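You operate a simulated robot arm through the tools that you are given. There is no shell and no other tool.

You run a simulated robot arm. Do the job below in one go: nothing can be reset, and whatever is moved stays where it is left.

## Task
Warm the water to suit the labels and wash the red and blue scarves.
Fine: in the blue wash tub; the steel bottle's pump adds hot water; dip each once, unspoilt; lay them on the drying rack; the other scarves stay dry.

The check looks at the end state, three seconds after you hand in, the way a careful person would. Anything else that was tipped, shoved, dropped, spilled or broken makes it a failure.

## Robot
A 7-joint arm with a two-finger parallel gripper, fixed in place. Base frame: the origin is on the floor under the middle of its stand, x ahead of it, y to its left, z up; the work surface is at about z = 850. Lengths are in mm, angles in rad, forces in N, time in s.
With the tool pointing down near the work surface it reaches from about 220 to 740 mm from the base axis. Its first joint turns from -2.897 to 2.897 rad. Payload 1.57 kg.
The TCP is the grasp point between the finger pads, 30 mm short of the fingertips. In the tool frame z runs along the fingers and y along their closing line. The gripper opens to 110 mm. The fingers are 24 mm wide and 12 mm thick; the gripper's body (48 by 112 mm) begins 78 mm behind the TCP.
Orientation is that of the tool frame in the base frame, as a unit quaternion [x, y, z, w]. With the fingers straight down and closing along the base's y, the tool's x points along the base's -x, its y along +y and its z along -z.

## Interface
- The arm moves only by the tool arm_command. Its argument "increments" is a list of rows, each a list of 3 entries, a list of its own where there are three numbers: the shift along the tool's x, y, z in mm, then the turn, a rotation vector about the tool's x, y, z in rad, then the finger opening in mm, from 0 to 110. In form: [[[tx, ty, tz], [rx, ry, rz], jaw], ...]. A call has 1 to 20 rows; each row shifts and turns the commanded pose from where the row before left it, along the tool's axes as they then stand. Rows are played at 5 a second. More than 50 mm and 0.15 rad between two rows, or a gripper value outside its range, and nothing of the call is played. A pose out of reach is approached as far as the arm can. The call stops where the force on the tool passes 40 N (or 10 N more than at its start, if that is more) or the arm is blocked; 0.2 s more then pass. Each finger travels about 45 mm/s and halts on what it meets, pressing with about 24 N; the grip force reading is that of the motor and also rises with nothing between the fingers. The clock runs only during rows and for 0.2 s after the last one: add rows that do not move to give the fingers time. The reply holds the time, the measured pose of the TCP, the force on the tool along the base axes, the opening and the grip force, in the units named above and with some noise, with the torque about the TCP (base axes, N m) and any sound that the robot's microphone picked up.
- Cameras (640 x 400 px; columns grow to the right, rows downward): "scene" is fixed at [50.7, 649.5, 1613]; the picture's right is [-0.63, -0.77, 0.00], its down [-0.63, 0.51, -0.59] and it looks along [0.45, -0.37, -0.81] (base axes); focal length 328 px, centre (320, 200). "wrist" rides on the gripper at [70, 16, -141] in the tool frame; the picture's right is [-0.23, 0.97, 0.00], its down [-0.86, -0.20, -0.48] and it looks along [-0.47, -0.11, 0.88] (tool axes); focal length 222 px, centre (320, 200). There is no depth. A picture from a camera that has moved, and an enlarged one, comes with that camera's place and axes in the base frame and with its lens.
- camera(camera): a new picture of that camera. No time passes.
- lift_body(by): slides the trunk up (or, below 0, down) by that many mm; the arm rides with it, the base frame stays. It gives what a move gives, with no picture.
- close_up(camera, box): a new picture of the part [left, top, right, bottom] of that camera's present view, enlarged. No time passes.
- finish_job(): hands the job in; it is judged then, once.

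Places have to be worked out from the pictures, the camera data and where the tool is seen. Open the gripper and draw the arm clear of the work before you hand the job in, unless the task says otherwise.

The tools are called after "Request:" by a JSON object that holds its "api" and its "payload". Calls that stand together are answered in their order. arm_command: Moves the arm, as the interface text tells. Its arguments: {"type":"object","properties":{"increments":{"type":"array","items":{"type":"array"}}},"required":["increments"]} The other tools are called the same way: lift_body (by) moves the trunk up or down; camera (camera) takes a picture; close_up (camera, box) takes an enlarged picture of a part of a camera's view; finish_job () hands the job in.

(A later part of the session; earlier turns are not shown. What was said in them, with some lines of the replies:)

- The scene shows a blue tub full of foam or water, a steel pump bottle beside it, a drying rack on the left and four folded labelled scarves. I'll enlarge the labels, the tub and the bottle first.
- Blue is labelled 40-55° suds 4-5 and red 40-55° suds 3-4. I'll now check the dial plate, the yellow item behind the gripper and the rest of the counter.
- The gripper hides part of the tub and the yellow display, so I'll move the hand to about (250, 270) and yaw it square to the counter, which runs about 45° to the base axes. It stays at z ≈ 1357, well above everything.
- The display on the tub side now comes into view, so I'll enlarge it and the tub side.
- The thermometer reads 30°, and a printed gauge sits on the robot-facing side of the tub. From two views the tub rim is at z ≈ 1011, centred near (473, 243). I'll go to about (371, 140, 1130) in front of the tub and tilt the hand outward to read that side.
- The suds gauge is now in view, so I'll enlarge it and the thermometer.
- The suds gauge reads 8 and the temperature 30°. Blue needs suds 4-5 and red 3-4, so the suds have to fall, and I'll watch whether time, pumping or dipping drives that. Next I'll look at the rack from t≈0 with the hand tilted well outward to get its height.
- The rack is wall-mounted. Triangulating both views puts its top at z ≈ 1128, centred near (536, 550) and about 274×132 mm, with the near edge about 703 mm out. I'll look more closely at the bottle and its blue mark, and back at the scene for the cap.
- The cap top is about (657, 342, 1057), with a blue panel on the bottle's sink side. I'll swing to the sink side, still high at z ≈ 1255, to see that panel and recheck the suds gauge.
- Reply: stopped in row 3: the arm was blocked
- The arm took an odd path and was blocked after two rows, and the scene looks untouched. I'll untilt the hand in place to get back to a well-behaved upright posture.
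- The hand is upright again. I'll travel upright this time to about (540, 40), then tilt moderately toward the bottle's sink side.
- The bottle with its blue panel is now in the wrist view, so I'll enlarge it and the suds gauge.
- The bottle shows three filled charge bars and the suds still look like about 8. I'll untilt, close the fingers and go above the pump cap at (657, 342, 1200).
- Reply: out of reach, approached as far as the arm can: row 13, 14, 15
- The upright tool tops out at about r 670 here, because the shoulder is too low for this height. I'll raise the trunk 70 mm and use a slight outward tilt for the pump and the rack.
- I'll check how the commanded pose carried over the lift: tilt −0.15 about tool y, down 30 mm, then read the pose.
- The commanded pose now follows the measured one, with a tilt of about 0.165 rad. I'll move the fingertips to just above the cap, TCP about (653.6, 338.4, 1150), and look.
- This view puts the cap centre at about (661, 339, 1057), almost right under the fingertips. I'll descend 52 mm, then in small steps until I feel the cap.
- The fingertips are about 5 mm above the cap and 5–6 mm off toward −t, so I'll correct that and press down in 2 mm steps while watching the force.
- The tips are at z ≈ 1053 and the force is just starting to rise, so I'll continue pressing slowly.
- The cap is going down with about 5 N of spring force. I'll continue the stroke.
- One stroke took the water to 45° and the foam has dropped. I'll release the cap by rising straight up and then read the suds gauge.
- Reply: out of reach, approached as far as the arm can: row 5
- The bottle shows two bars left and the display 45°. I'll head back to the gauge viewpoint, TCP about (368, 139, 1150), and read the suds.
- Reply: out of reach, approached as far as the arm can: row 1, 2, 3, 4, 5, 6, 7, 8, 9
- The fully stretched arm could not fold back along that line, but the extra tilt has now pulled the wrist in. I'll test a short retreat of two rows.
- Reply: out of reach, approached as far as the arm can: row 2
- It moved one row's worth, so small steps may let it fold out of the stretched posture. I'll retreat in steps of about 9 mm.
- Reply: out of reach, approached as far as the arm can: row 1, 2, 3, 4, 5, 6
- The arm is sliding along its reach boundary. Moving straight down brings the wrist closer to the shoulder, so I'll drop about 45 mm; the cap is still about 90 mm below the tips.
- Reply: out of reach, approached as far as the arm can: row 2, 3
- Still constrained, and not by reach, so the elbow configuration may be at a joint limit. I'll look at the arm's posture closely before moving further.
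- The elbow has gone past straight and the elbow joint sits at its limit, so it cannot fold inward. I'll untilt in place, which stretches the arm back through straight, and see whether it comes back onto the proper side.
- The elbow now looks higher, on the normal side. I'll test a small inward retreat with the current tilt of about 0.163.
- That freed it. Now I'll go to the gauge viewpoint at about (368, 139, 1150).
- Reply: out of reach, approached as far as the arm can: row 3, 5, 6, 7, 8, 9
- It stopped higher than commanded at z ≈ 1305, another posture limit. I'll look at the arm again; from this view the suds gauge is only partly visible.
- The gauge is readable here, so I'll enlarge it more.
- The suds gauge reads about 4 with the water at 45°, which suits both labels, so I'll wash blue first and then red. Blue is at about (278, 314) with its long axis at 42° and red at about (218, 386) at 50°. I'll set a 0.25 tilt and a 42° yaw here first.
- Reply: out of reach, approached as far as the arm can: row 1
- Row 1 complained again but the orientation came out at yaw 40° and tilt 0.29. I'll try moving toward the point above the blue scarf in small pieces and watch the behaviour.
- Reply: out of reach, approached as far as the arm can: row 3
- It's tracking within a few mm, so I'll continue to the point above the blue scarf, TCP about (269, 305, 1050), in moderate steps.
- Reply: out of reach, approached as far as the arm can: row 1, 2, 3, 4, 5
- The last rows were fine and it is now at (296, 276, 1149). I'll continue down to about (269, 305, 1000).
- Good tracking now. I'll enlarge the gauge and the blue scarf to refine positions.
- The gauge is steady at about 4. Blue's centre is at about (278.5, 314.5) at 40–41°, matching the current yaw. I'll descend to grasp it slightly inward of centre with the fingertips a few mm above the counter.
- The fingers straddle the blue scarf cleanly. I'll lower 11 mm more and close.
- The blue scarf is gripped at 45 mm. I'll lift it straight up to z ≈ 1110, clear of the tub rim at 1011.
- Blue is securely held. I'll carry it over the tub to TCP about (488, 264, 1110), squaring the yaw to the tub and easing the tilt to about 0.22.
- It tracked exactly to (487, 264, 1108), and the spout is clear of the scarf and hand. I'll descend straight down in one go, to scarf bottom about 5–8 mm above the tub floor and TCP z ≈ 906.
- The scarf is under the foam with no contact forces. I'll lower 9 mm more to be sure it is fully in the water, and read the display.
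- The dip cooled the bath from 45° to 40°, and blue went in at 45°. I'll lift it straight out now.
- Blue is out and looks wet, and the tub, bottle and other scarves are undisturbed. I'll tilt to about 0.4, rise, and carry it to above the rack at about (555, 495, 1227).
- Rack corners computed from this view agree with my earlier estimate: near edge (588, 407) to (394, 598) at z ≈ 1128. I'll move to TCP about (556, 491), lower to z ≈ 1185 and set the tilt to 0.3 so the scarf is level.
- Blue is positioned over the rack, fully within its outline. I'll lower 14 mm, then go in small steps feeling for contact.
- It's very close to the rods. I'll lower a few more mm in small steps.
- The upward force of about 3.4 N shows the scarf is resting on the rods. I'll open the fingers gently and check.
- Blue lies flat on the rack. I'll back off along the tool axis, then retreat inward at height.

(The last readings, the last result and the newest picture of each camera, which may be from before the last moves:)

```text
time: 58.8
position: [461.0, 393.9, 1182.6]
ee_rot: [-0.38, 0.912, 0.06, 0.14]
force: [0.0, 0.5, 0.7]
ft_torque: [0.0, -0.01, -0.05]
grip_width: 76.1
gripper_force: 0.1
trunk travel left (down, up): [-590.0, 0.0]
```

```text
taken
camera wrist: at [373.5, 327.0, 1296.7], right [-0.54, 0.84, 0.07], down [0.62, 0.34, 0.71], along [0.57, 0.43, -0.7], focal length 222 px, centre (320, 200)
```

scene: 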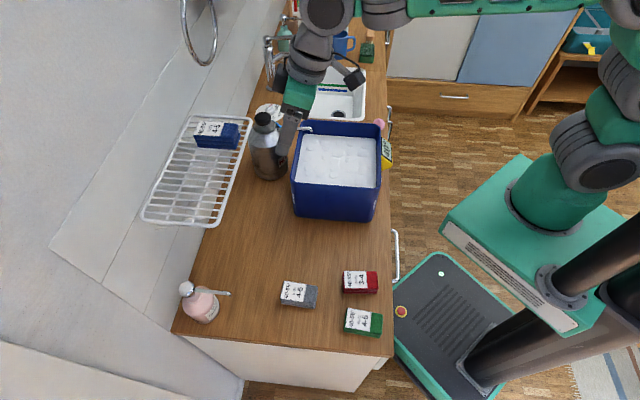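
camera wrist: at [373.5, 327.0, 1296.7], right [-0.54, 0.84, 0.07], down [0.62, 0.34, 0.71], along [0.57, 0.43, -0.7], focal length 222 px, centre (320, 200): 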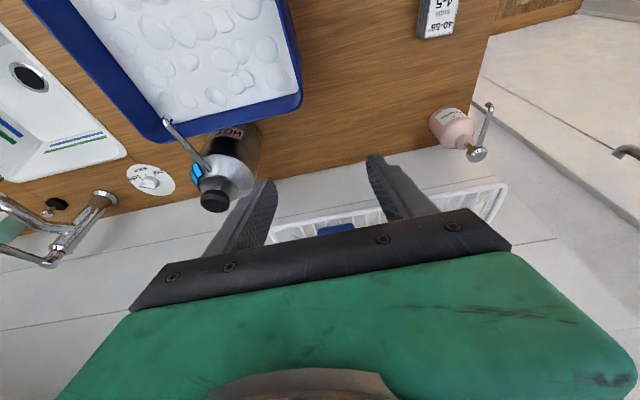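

Blue is laid on the rack. I'll move over to the red scarf, TCP about (210, 376, 1050).

Request:
{"api": "arm_command", "payload": {"increments": [[[27.5, 20.7, 8.65], [0, 0, 0], 76], [[27.5, 20.7, 8.65], [0, 0, 0], 76], [[27.5, 20.7, 8.65], [0, 0, 0], 76], [[27.5, 20.7, 8.65], [0, 0, 0], 76], [[27.5, 20.7, 8.65], [0, 0, 0], 76], [[27.5, 20.7, 8.65], [0, 0, 0], 76], [[27.5, 20.7, 8.65], [0, 0, 0], 76], [[27.5, 20.7, 8.65], [0, 0, 0], 76], [[0, 0, 0], [0, 0, 0], 76]]}}

Request:
{"api": "camera", "payload": {"camera": "wrist"}}

Request:
{"api": "close_up", "payload": {"camera": "scene", "box": [280, 100, 410, 200]}}

```text
time: 60.8
position: [210.0, 380.1, 1051.1]
ee_rot: [-0.38, 0.912, 0.06, 0.14]
force: [-0.2, 0.0, -0.4]
ft_torque: [-0.01, -0.01, -0.03]
grip_width: 76.5
gripper_force: 0.0
trunk travel left (down, up): [-590.0, 0.0]
```

```text
taken
camera wrist: at [123.2, 312.5, 1164.4], right [-0.54, 0.84, 0.07], down [0.62, 0.34, 0.71], along [0.57, 0.43, -0.7], focal length 222 px, centre (320, 200)
```

wrist: 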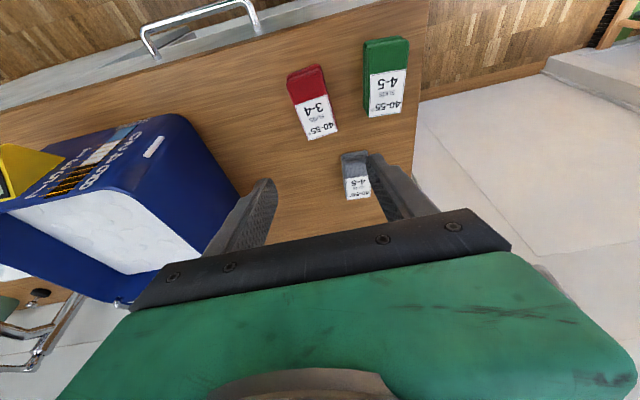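

```text
4.00 times, centred on (345, 150) of scene
camera zoom: at [50.7, 649.5, 1613.0], right [-0.63, -0.77, 0.0], down [-0.63, 0.51, -0.59], along [0.45, -0.37, -0.81], focal length 1310 px, centre (220, 400)
```

zoom: 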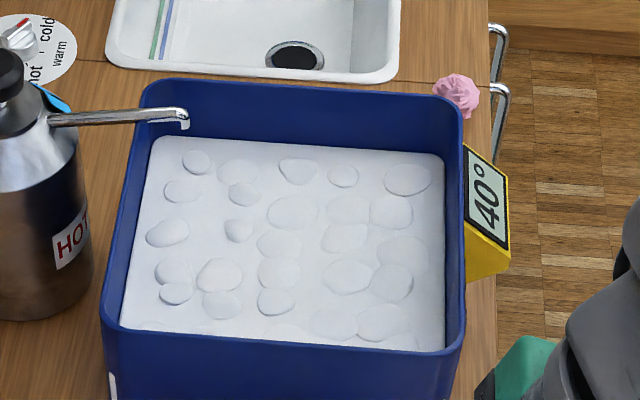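

The display is at 40°. I'll check the suds gauge and the red scarf from here.

Request:
{"api": "close_up", "payload": {"camera": "wrist", "box": [30, 110, 170, 205]}}

Request:
{"api": "close_up", "payload": {"camera": "wrist", "box": [250, 40, 420, 160]}}

```text
4.21 times, centred on (100, 158) of wrist
camera zoom: at [123.2, 312.5, 1164.4], right [-0.54, 0.84, 0.07], down [0.62, 0.34, 0.71], along [0.57, 0.43, -0.7], focal length 935 px, centre (1246, 379)
```

zoom: 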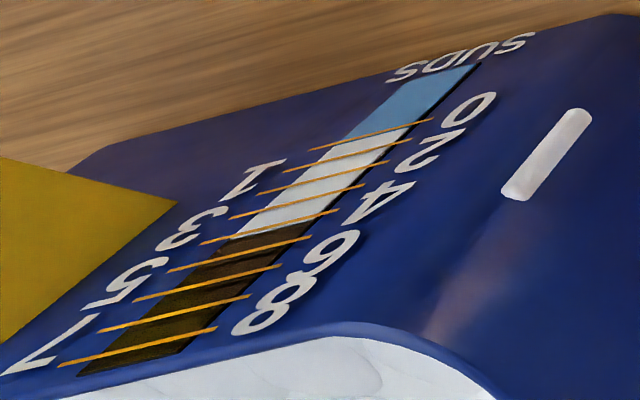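

```text
3.33 times, centred on (335, 100) of wrist
camera zoom: at [123.2, 312.5, 1164.4], right [-0.54, 0.84, 0.07], down [0.62, 0.34, 0.71], along [0.57, 0.43, -0.7], focal length 740 px, centre (270, 533)
```

zoom: 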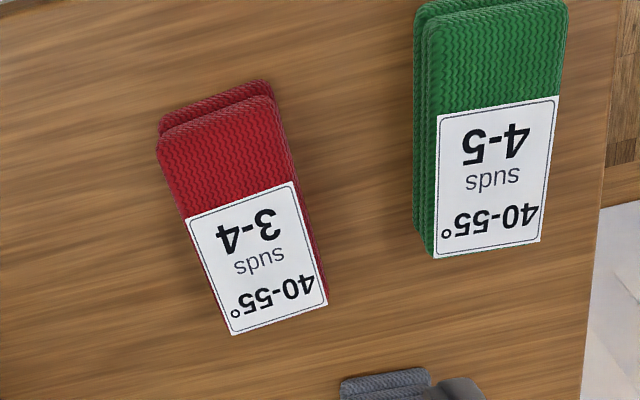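

I'll zoom tighter on the suds window to see the foam level precisely.

Request:
{"api": "close_up", "payload": {"camera": "wrist", "box": [60, 130, 130, 180]}}

```text
8.00 times, centred on (95, 155) of wrist
camera zoom: at [123.2, 312.5, 1164.4], right [-0.54, 0.84, 0.07], down [0.62, 0.34, 0.71], along [0.57, 0.43, -0.7], focal length 1777 px, centre (2120, 560)
```

zoom: 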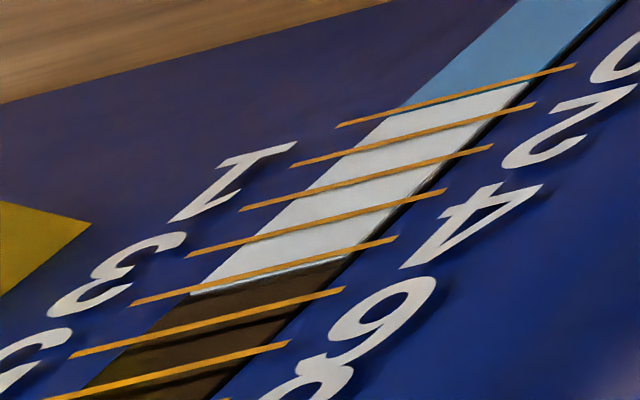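

With parallax removed, since water also reads just past 0, the suds are exactly 4 at 40°, both inside red's 3-4 and 40-55. The red centre is at about (219.5, 388.5) at 49.5°. I'll yaw to match and descend to the grasp height.

Request:
{"api": "arm_command", "payload": {"increments": [[[10.8, 0, 34.3], [-0.0226, 0, -0.0714], 76], [[10.8, 0, 34.3], [0, 0, 0], 76], [[10.8, 0, 34.3], [0, 0, 0], 76], [[10.8, 0, 34.3], [0, 0, 0], 76], [[3, 0, 9.5], [0, 0, 0], 76]]}}

Request:
{"api": "camera", "payload": {"camera": "wrist"}}

Request:
{"api": "close_up", "payload": {"camera": "scene", "box": [310, 220, 430, 340]}}

```text
time: 62.0
position: [213.5, 377.8, 896.9]
ee_rot: [-0.414, 0.898, 0.065, 0.138]
force: [0.4, 0.2, -0.3]
ft_torque: [-0.02, 0.01, 0.01]
grip_width: 76.0
gripper_force: 0.1
trunk travel left (down, up): [-590.0, 0.0]
```

```text
taken
camera wrist: at [130.3, 305.0, 1010.7], right [-0.6, 0.8, 0.07], down [0.59, 0.38, 0.71], along [0.54, 0.47, -0.7], focal length 222 px, centre (320, 200)
```

wrist: 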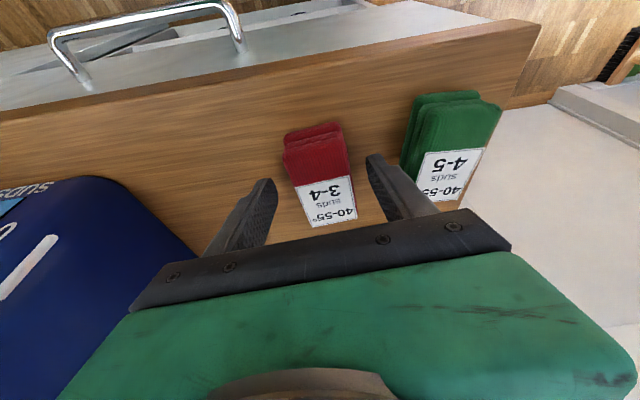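

```text
3.33 times, centred on (370, 280) of scene
camera zoom: at [50.7, 649.5, 1613.0], right [-0.63, -0.77, 0.0], down [-0.63, 0.51, -0.59], along [0.45, -0.37, -0.81], focal length 1092 px, centre (153, -67)
```

zoom: 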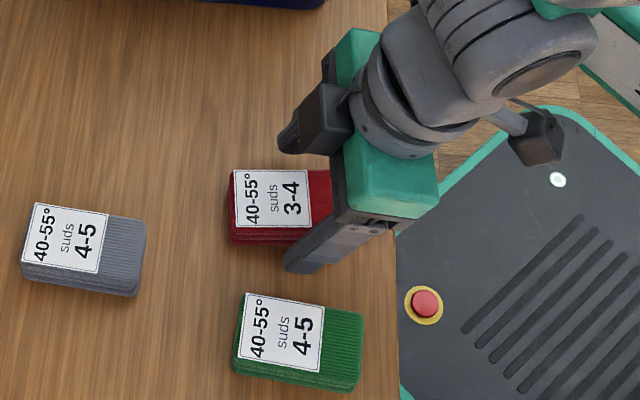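

Red is well centred between the fingers and green is clear. I'll lower 8 mm and close.

Request:
{"api": "arm_command", "payload": {"increments": [[[2.4, 0, 7.6], [0, 0, 0], 76], [[0, 0, 0], [0, 0, 0], 58], [[0, 0, 0], [0, 0, 0], 42], [[0, 0, 0], [0, 0, 0], 30], [[0, 0, 0], [0, 0, 0], 30]]}}

Request:
{"api": "camera", "payload": {"camera": "wrist"}}

```text
time: 63.2
position: [212.1, 377.3, 889.6]
ee_rot: [-0.414, 0.897, 0.066, 0.137]
force: [0.2, 0.4, -0.7]
ft_torque: [-0.01, 0.03, -0.01]
grip_width: 45.4
gripper_force: 24.3
trunk travel left (down, up): [-590.0, 0.0]
```

```text
taken
camera wrist: at [129.7, 304.6, 1002.1], right [-0.6, 0.8, 0.07], down [0.59, 0.38, 0.71], along [0.54, 0.47, -0.7], focal length 222 px, centre (320, 200)
```

wrist: 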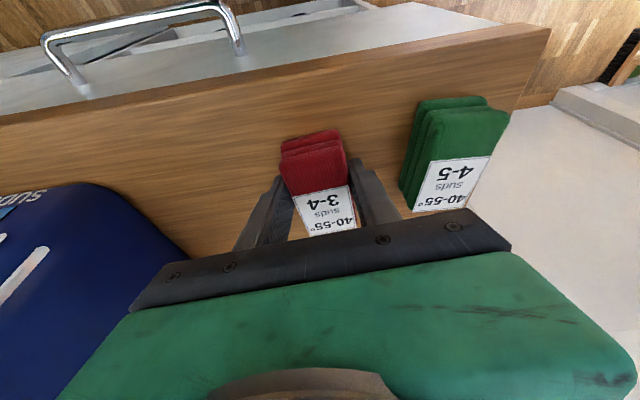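

Red is gripped at 45 mm. I'll lift it to z ≈ 1110, carry it over the tub to the same spot as blue, and square the yaw and tilt.

Request:
{"api": "arm_command", "payload": {"increments": [[[-11, 0.2, -34.9], [0, 0, 0], 30], [[-11, 0.2, -34.9], [0, 0, 0], 30], [[-11, 0.2, -34.9], [0, 0, 0], 30], [[-11, 0.2, -34.9], [0, 0, 0], 30], [[-11, 0.2, -34.9], [0, 0, 0], 30], [[-11, 0.2, -34.9], [0, 0, 0], 30], [[-11, -35.2, 3.3], [0, 0, 0], 30], [[-11, -35.2, 3.3], [0, 0, 0], 30], [[-11, -35.2, 3.3], [0, 0, 0], 30], [[-11, -35.2, 3.3], [0, 0, 0], 30], [[-11, -35.2, 3.3], [0, 0, 0], 30], [[-11, -35.2, 3.3], [0, 0, 0], 30], [[-11, -35.2, 3.3], [0, 0, 0], 30], [[-11, -35.2, 3.3], [0, 0, 0], 30], [[0, 0, 0], [0.0225, 0, 0.0714], 30], [[0, 0, 0], [0, 0.08, 0], 30], [[0, 0, 0], [0, 0, 0], 30]]}}

Request:
{"api": "camera", "payload": {"camera": "scene"}}

Request:
{"api": "camera", "payload": {"camera": "wrist"}}

Request:
{"api": "close_up", "payload": {"camera": "scene", "box": [280, 90, 410, 190]}}

```text
time: 66.8
position: [487.6, 265.4, 1110.7]
ee_rot: [-0.382, 0.918, 0.045, 0.102]
force: [0.0, 0.5, 0.1]
ft_torque: [0.01, -0.02, 0.03]
grip_width: 45.4
gripper_force: 24.1
trunk travel left (down, up): [-590.0, 0.0]
```

```text
taken
```

scene: 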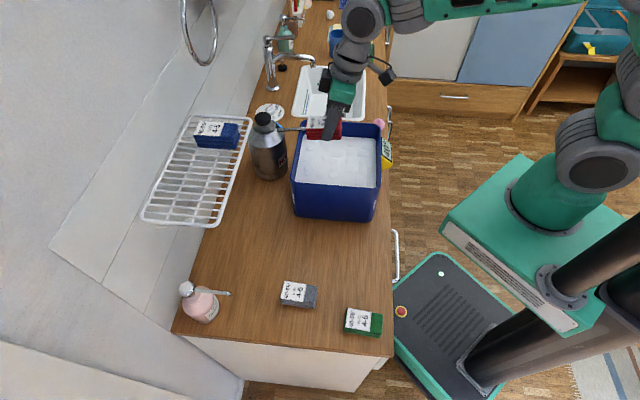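

```text
taken
camera wrist: at [405.4, 204.7, 1233.0], right [-0.54, 0.84, 0.05], down [0.66, 0.37, 0.66], along [0.53, 0.39, -0.75], focal length 222 px, centre (320, 200)
```

wrist: 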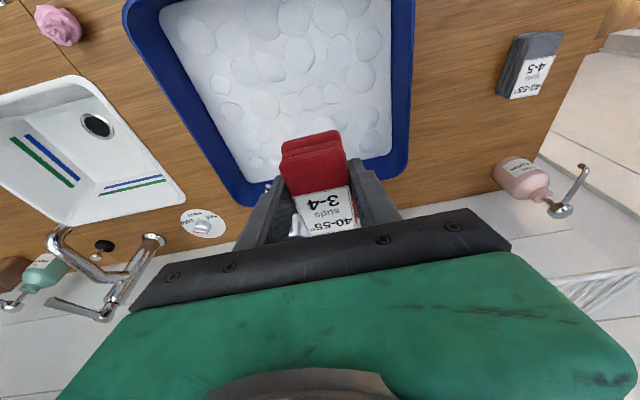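

```text
4.00 times, centred on (345, 140) of scene
camera zoom: at [50.7, 649.5, 1613.0], right [-0.63, -0.77, 0.0], down [-0.63, 0.51, -0.59], along [0.45, -0.37, -0.81], focal length 1310 px, centre (220, 440)
```

zoom: 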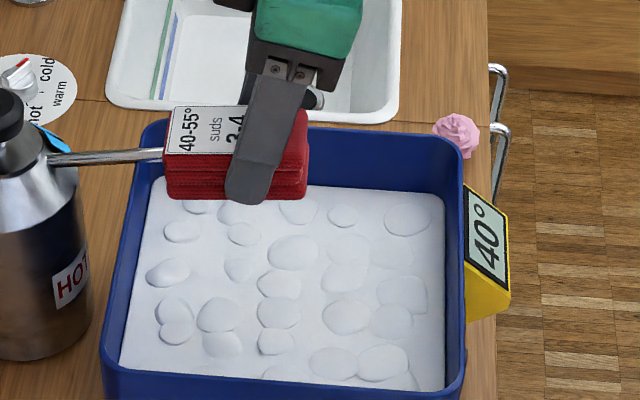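

The bath still reads 40° with the suds at 4. I'll dip red once straight down to the same depth.

Request:
{"api": "arm_command", "payload": {"increments": [[[8.9, 0, 38.9], [0, 0, 0], 30], [[8.9, 0, 38.9], [0, 0, 0], 30], [[8.9, 0, 38.9], [0, 0, 0], 30], [[6.7, 0, 29.2], [0, 0, 0], 30], [[4.5, 0, 19.5], [0, 0, 0], 30], [[3.4, 0, 14.6], [0, 0, 0], 30], [[2.2, 0, 9.7], [0, 0, 0], 30], [[2.2, 0, 9.7], [0, 0, 0], 30], [[0, 0, 0], [0, 0, 0], 30], [[0, 0, 0], [0, 0, 0], 30]]}}

Request:
{"api": "close_up", "payload": {"camera": "scene", "box": [280, 90, 410, 190]}}

```text
time: 69.0
position: [486.5, 265.0, 904.9]
ee_rot: [-0.382, 0.917, 0.045, 0.103]
force: [0.3, 0.0, 0.2]
ft_torque: [-0.05, -0.01, -0.02]
grip_width: 45.3
gripper_force: 23.9
trunk travel left (down, up): [-590.0, 0.0]
```

```text
4.00 times, centred on (345, 140) of scene
camera zoom: at [50.7, 649.5, 1613.0], right [-0.63, -0.77, 0.0], down [-0.63, 0.51, -0.59], along [0.45, -0.37, -0.81], focal length 1310 px, centre (220, 440)
```

zoom: 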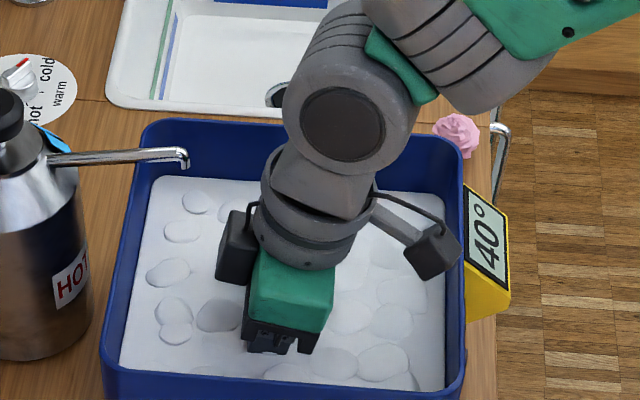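

The display has not changed with red submerged, at 40° in the water. I'll hold for a moment, matching blue's soak, and look again.

Request:
{"api": "arm_command", "payload": {"increments": [[[0, 0, 0], [0, 0, 0], 30], [[0, 0, 0], [0, 0, 0], 30]]}}

Request:
{"api": "close_up", "payload": {"camera": "scene", "box": [280, 90, 410, 190]}}

Request:
{"api": "camera", "payload": {"camera": "wrist"}}

```text
time: 69.6
position: [486.6, 265.2, 904.7]
ee_rot: [-0.382, 0.917, 0.044, 0.103]
force: [-0.5, -0.6, -0.4]
ft_torque: [0.02, 0.03, 0.0]
grip_width: 44.9
gripper_force: 24.0
trunk travel left (down, up): [-590.0, 0.0]
```

```text
4.00 times, centred on (345, 140) of scene
camera zoom: at [50.7, 649.5, 1613.0], right [-0.63, -0.77, 0.0], down [-0.63, 0.51, -0.59], along [0.45, -0.37, -0.81], focal length 1310 px, centre (220, 440)
```

zoom: 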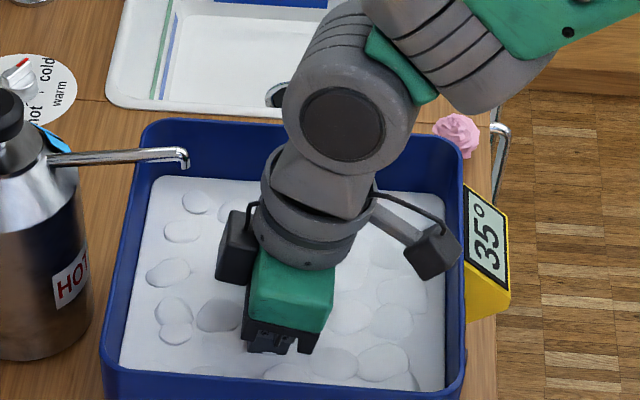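

```text
taken
camera wrist: at [405.4, 204.1, 1027.4], right [-0.54, 0.84, 0.05], down [0.65, 0.37, 0.66], along [0.53, 0.39, -0.75], focal length 222 px, centre (320, 200)
```

wrist: 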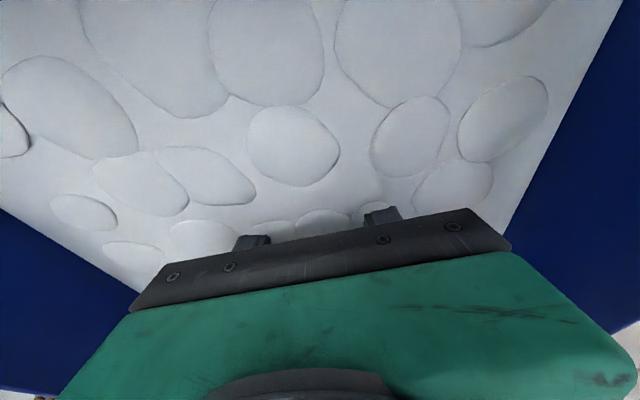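

The display stepped 40→35, just as blue's dip stepped 45→40, so red's wash registered at 40° and suds 4. I'll lift it straight out.

Request:
{"api": "arm_command", "payload": {"increments": [[[-4.5, 0, -19.5], [0, 0, 0], 30], [[-8.9, 0, -38.9], [0, 0, 0], 30], [[-8.9, 0, -38.9], [0, 0, 0], 30], [[-8.9, 0, -38.9], [0, 0, 0], 30], [[-8.9, 0, -38.9], [0, 0, 0], 30], [[-8.9, 0, -38.9], [0, 0, 0], 30], [[-8.9, 0, -38.9], [0, 0, 0], 30], [[0, 0, 0], [0, 0, 0], 30]]}}

Request:
{"api": "camera", "payload": {"camera": "wrist"}}

Request:
{"api": "camera", "payload": {"camera": "scene"}}

```text
time: 71.4
position: [486.0, 268.0, 1164.3]
ee_rot: [-0.382, 0.917, 0.045, 0.103]
force: [-1.0, 0.3, -0.4]
ft_torque: [-0.02, 0.0, -0.01]
grip_width: 45.1
gripper_force: 23.9
trunk travel left (down, up): [-590.0, 0.0]
```

```text
taken
camera wrist: at [405.5, 207.8, 1286.8], right [-0.54, 0.84, 0.05], down [0.65, 0.37, 0.66], along [0.53, 0.39, -0.75], focal length 222 px, centre (320, 200)
```

wrist: 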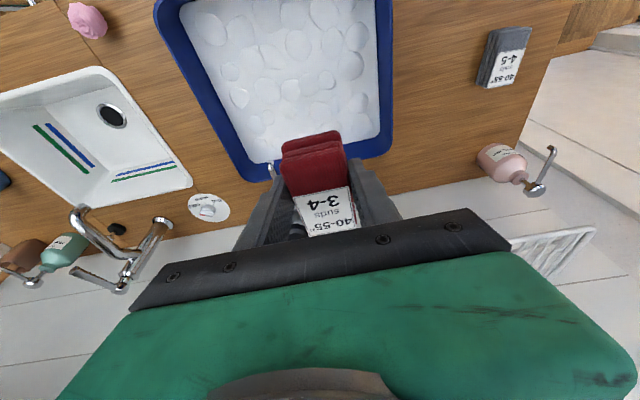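

```text
taken
```

scene: 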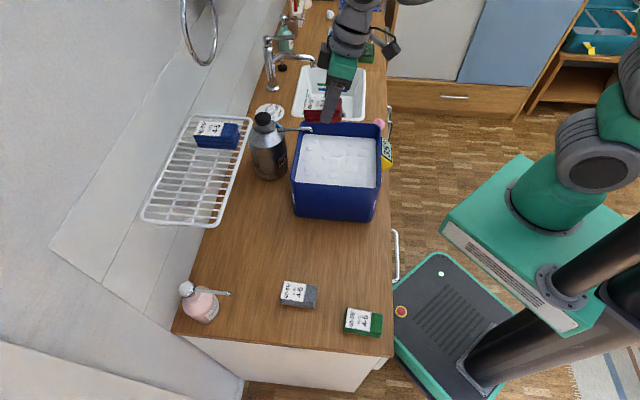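

Red is washed and still held firmly. I'll tilt, rise and carry it toward the other half of the rack, stopping a little short to check.

Request:
{"api": "arm_command", "payload": {"increments": [[[0, 0, 0], [0, -0.09, 0], 30], [[0, 0, 0], [0, -0.09, 0], 30], [[-17.5, 0, -41.4], [0, 0, 0], 30], [[-24.4, 26.3, 9.1], [0, 0, 0], 30], [[-24.4, 26.3, 9.1], [0, 0, 0], 30], [[-24.4, 26.3, 9.1], [0, 0, 0], 30], [[-24.4, 26.3, 9.1], [0, 0, 0], 30], [[-24.4, 26.3, 9.1], [0, 0, 0], 30], [[-24.4, 26.3, 9.1], [0, 0, 0], 30], [[-24.4, 26.3, 9.1], [0, 0, 0], 30], [[0, 0, 0], [0, 0, 0], 30]]}}

Request:
{"api": "camera", "payload": {"camera": "scene"}}

Request:
{"api": "camera", "payload": {"camera": "wrist"}}

```text
time: 73.8
position: [482.2, 523.7, 1221.6]
ee_rot: [-0.377, 0.904, 0.078, 0.185]
force: [-0.1, 0.4, 0.1]
ft_torque: [0.02, 0.02, 0.02]
grip_width: 44.9
gripper_force: 23.9
trunk travel left (down, up): [-590.0, 0.0]
```

```text
taken
```

scene: 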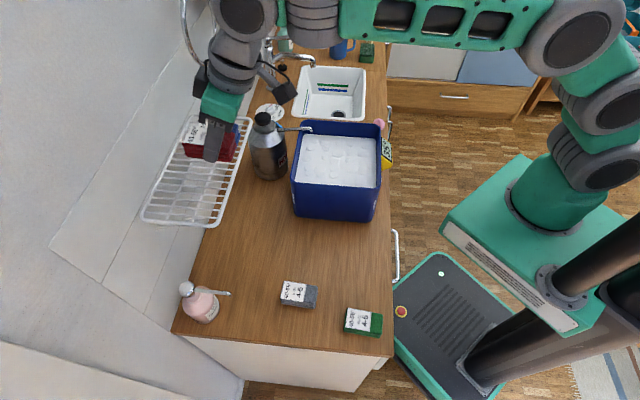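

```text
taken
camera wrist: at [386.7, 449.9, 1323.0], right [-0.54, 0.83, 0.09], down [0.56, 0.28, 0.78], along [0.62, 0.48, -0.62], focal length 222 px, centre (320, 200)
```

wrist: 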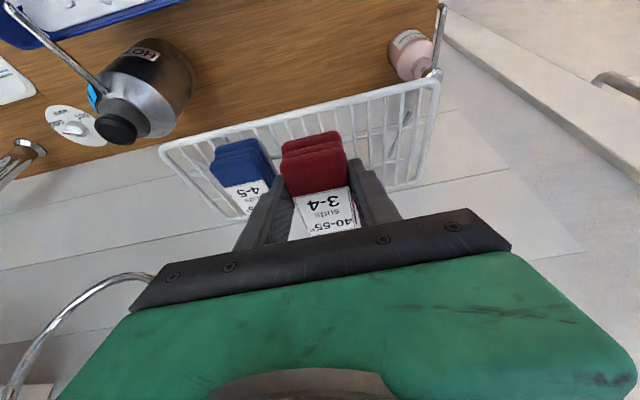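

Everything is tracking. I'll finish the move to TCP about (480, 567), lower to z ≈ 1185 and level the scarf.

Request:
{"api": "arm_command", "payload": {"increments": [[[-12.2, 16.5, 8.4], [0, 0, 0], 30], [[-12.2, 16.5, 8.4], [0, 0, 0], 30], [[11.8, 0, 27.5], [0, 0, 0], 30], [[0, 0, 0], [0, 0.1, 0], 30], [[0, 0, 0], [0, 0, 0], 30]]}}

Request:
{"api": "camera", "payload": {"camera": "wrist"}}

Request:
{"api": "close_up", "payload": {"camera": "scene", "box": [130, 60, 290, 240]}}

```text
time: 75.0
position: [481.4, 568.6, 1184.4]
ee_rot: [-0.38, 0.912, 0.06, 0.14]
force: [0.4, 0.3, 0.5]
ft_torque: [-0.01, -0.02, 0.0]
grip_width: 45.1
gripper_force: 24.0
trunk travel left (down, up): [-590.0, 0.0]
```

```text
taken
camera wrist: at [393.1, 500.6, 1297.4], right [-0.54, 0.84, 0.07], down [0.62, 0.34, 0.71], along [0.57, 0.43, -0.7], focal length 222 px, centre (320, 200)
```

wrist: 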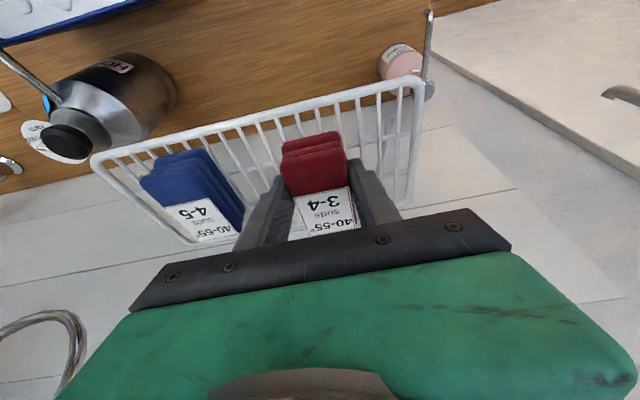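

```text
2.22 times, centred on (210, 150) of scene
camera zoom: at [50.7, 649.5, 1613.0], right [-0.63, -0.77, 0.0], down [-0.63, 0.51, -0.59], along [0.45, -0.37, -0.81], focal length 728 px, centre (564, 311)
```

zoom: 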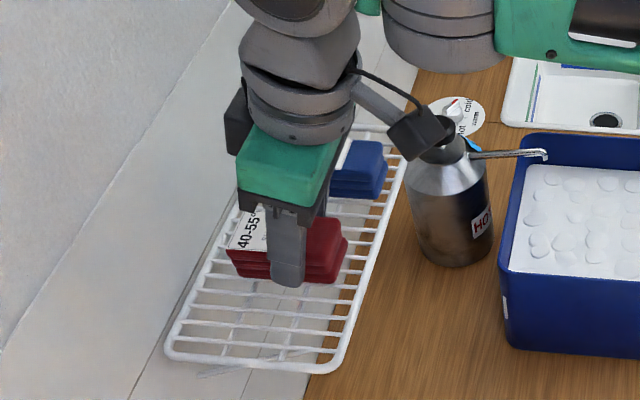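

Red is centred over free rods with blue clear. I'll lower it as I did with blue.

Request:
{"api": "arm_command", "payload": {"increments": [[[2.1, 0, 6.7], [0, 0, 0], 30], [[1.8, 0, 5.7], [0, 0, 0], 30], [[0.5, 0, 1.5], [0, 0, 0], 30], [[0, 0, 0], [0, 0, 0], 30]]}}

```text
time: 76.0
position: [480.1, 567.4, 1169.6]
ee_rot: [-0.38, 0.913, 0.06, 0.139]
force: [0.6, 0.1, -0.2]
ft_torque: [0.02, -0.02, -0.04]
grip_width: 45.2
gripper_force: 24.0
trunk travel left (down, up): [-590.0, 0.0]
```

No contact yet, so I'll go down a little more in small steps.

Request:
{"api": "arm_command", "payload": {"increments": [[[0.5, 0, 1.4], [0, 0, 0], 30], [[0.5, 0, 1.4], [0, 0, 0], 30], [[0, 0, 0], [0, 0, 0], 30]]}}

Request:
{"api": "close_up", "payload": {"camera": "scene", "box": [170, 90, 270, 190]}}

```text
time: 76.8
position: [480.2, 567.7, 1168.5]
ee_rot: [-0.38, 0.912, 0.06, 0.141]
force: [1.2, 1.2, 8.9]
ft_torque: [-0.2, 0.01, 0.0]
grip_width: 45.1
gripper_force: 24.3
trunk travel left (down, up): [-590.0, 0.0]
```

```text
4.00 times, centred on (220, 140) of scene
camera zoom: at [50.7, 649.5, 1613.0], right [-0.63, -0.77, 0.0], down [-0.63, 0.51, -0.59], along [0.45, -0.37, -0.81], focal length 1310 px, centre (720, 440)
```

zoom: 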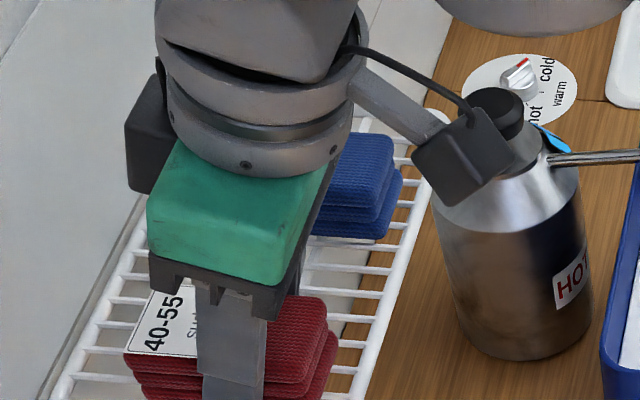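

The force of 8.9 N shows red is resting on the rods. I'll back off a fraction and open the fingers gently.

Request:
{"api": "arm_command", "payload": {"increments": [[[-0.3, 0, -0.8], [0, 0, 0], 30], [[0, 0, 0], [0, 0, 0], 48], [[0, 0, 0], [0, 0, 0], 54], [[0, 0, 0], [0, 0, 0], 62], [[0, 0, 0], [0, 0, 0], 66], [[0, 0, 0], [0, 0, 0], 66]]}}

Request:
{"api": "camera", "payload": {"camera": "wrist"}}

Request:
{"api": "close_up", "payload": {"camera": "scene", "box": [130, 60, 290, 240]}}

```text
time: 78.2
position: [479.5, 566.6, 1166.6]
ee_rot: [-0.38, 0.912, 0.06, 0.14]
force: [0.3, -0.8, 0.3]
ft_torque: [0.01, -0.01, 0.0]
grip_width: 66.0
gripper_force: 0.1
trunk travel left (down, up): [-590.0, 0.0]
```

```text
taken
camera wrist: at [392.6, 500.6, 1280.3], right [-0.54, 0.84, 0.07], down [0.62, 0.34, 0.71], along [0.57, 0.43, -0.7], focal length 222 px, centre (320, 200)
```

wrist: 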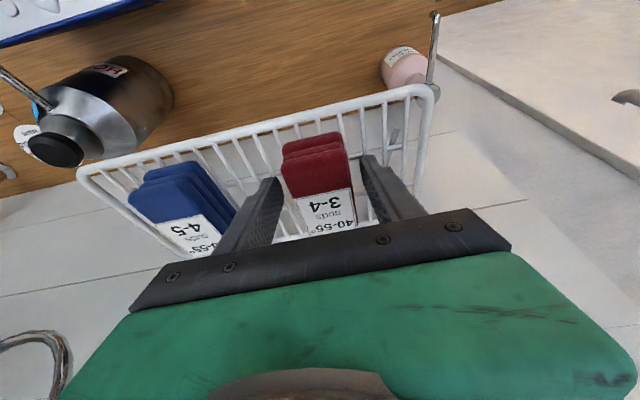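

```text
2.22 times, centred on (210, 150) of scene
camera zoom: at [50.7, 649.5, 1613.0], right [-0.63, -0.77, 0.0], down [-0.63, 0.51, -0.59], along [0.45, -0.37, -0.81], focal length 728 px, centre (564, 311)
```

zoom: 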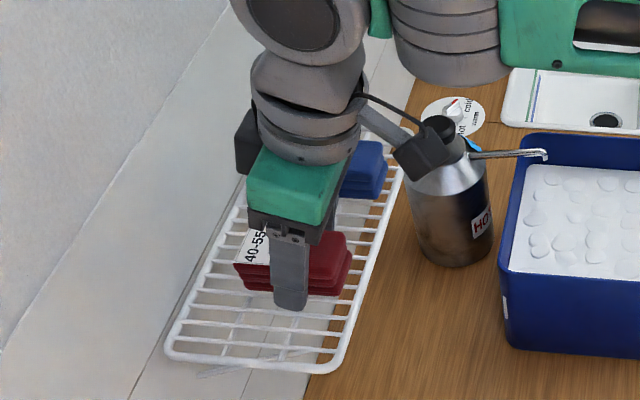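

Red lies flat on the rack, released. I'll back out along the tool axis and retreat inward.

Request:
{"api": "arm_command", "payload": {"increments": [[[0, 0, -15], [0, 0, 0], 66], [[0, 0, -20], [0, 0, 0], 66], [[0, 0, -20], [0, 0, 0], 66], [[20, 0, 0], [0, 0, 0], 66], [[30, 0, 0], [0, 0, 0], 66], [[35, 0, 0], [0, 0, 0], 66], [[35, 0, 0], [0, 0, 0], 66], [[35, 0, -10], [0, 0, 0], 80], [[35, 0, -15], [0, 0, 0], 90], [[35, 0, -15], [0, 0, 0], 100], [[0, 0, 0], [0, 0, 0], 100]]}}

Request:
{"api": "camera", "payload": {"camera": "scene"}}

Request:
{"api": "camera", "payload": {"camera": "wrist"}}

```text
time: 80.6
position: [308.8, 394.3, 1187.7]
ee_rot: [-0.38, 0.912, 0.06, 0.14]
force: [0.2, 0.3, 0.7]
ft_torque: [-0.01, 0.03, 0.0]
grip_width: 99.9
gripper_force: 0.1
trunk travel left (down, up): [-590.0, 0.0]
```

```text
taken
```

scene: 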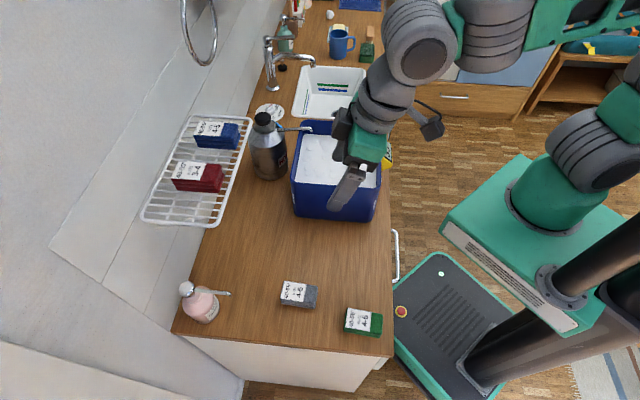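

```text
taken
camera wrist: at [221.0, 327.4, 1302.3], right [-0.54, 0.84, 0.07], down [0.62, 0.34, 0.71], along [0.57, 0.43, -0.7], focal length 222 px, centre (320, 200)
```

wrist: 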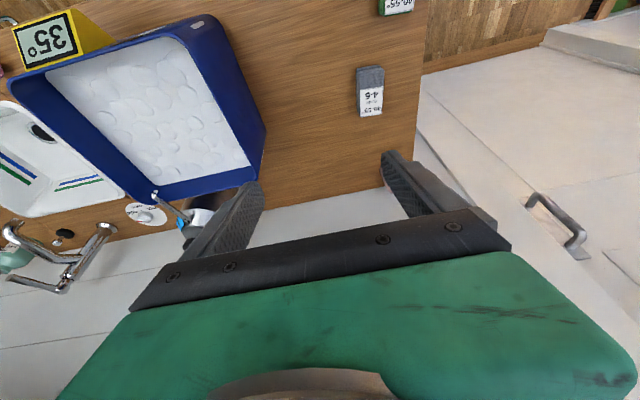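

Both scarves are on the rack and the grey and green ones are untouched. I'll draw the arm further clear and do a final inspection.

Request:
{"api": "arm_command", "payload": {"increments": [[[25, 0, -25], [0, 0, 0], 110], [[25, 0, -25], [0, 0, 0], 110], [[25, 0, -25], [0, 0, 0], 110], [[20, 0, -25], [0, 0, 0], 110], [[0, 0, 0], [0, 0, 0], 110]]}}

Request:
{"api": "close_up", "payload": {"camera": "scene", "box": [130, 90, 290, 240]}}

Request:
{"api": "camera", "payload": {"camera": "scene"}}

```text
time: 81.8
position: [227.2, 308.2, 1253.8]
ee_rot: [-0.38, 0.912, 0.06, 0.14]
force: [0.8, 0.5, -0.4]
ft_torque: [0.02, -0.01, 0.01]
grip_width: 110.0
gripper_force: 0.2
trunk travel left (down, up): [-590.0, 0.0]
```

```text
2.67 times, centred on (210, 165) of scene
camera zoom: at [50.7, 649.5, 1613.0], right [-0.63, -0.77, 0.0], down [-0.63, 0.51, -0.59], along [0.45, -0.37, -0.81], focal length 874 px, centre (613, 293)
```

zoom: 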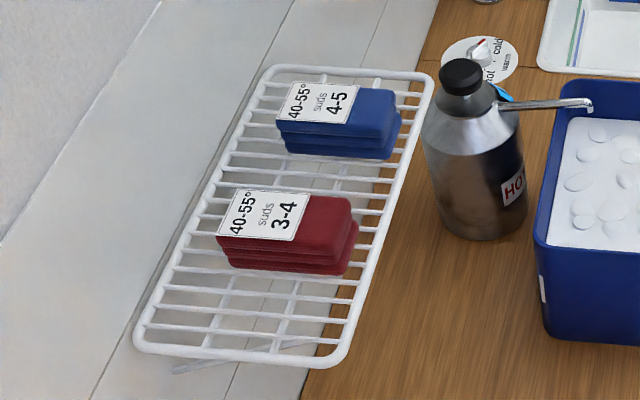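

```text
taken
```

scene: 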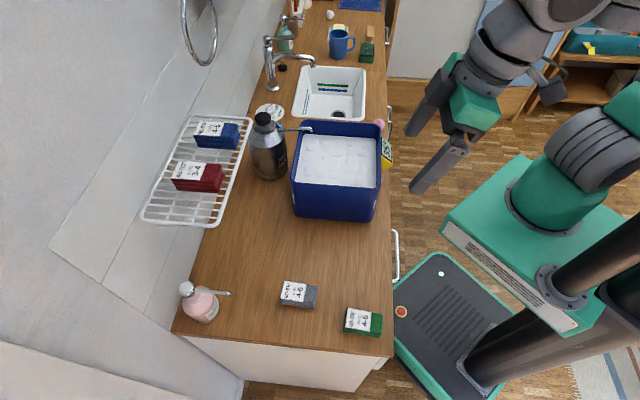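

Both washed scarves lie flat on the rack, the tub, bottle and other scarves are where they started, the gripper is open and the arm is clear. I'm handing in.

Request:
{"api": "finish_job", "payload": {}}

```text
The job is handed in.
```

I washed the blue and red scarves in the blue tub and laid both flat on the drying rack. The job is handed in, but I haven't seen the result of the check.

- **Water:** one press of the steel bottle's pump took the water from 30° to 45° and cut the suds from 8 to 4. Suds of 4 is the only level both labels allow.
- **Blue scarf (40-55°, suds 4-5):** dipped once at 45° with suds at 4.
- **Red scarf (40-55°, suds 3-4):** dipped once at 40° with suds at 4. Blue's dip had cooled the water by 5°, so red went in right at the bottom of its temperature range and the top of its suds range. The display dropped to 35° while red was still in the water.
- **Everything else:** the green and grey scarves stayed dry where they were. In the last pictures the tub, bottle and rack look undisturbed, with no spills. The gripper is open and the arm is clear of the counter.

The water is now at 35°, below both labels. I left it there because another pump press would have cut the suds further.
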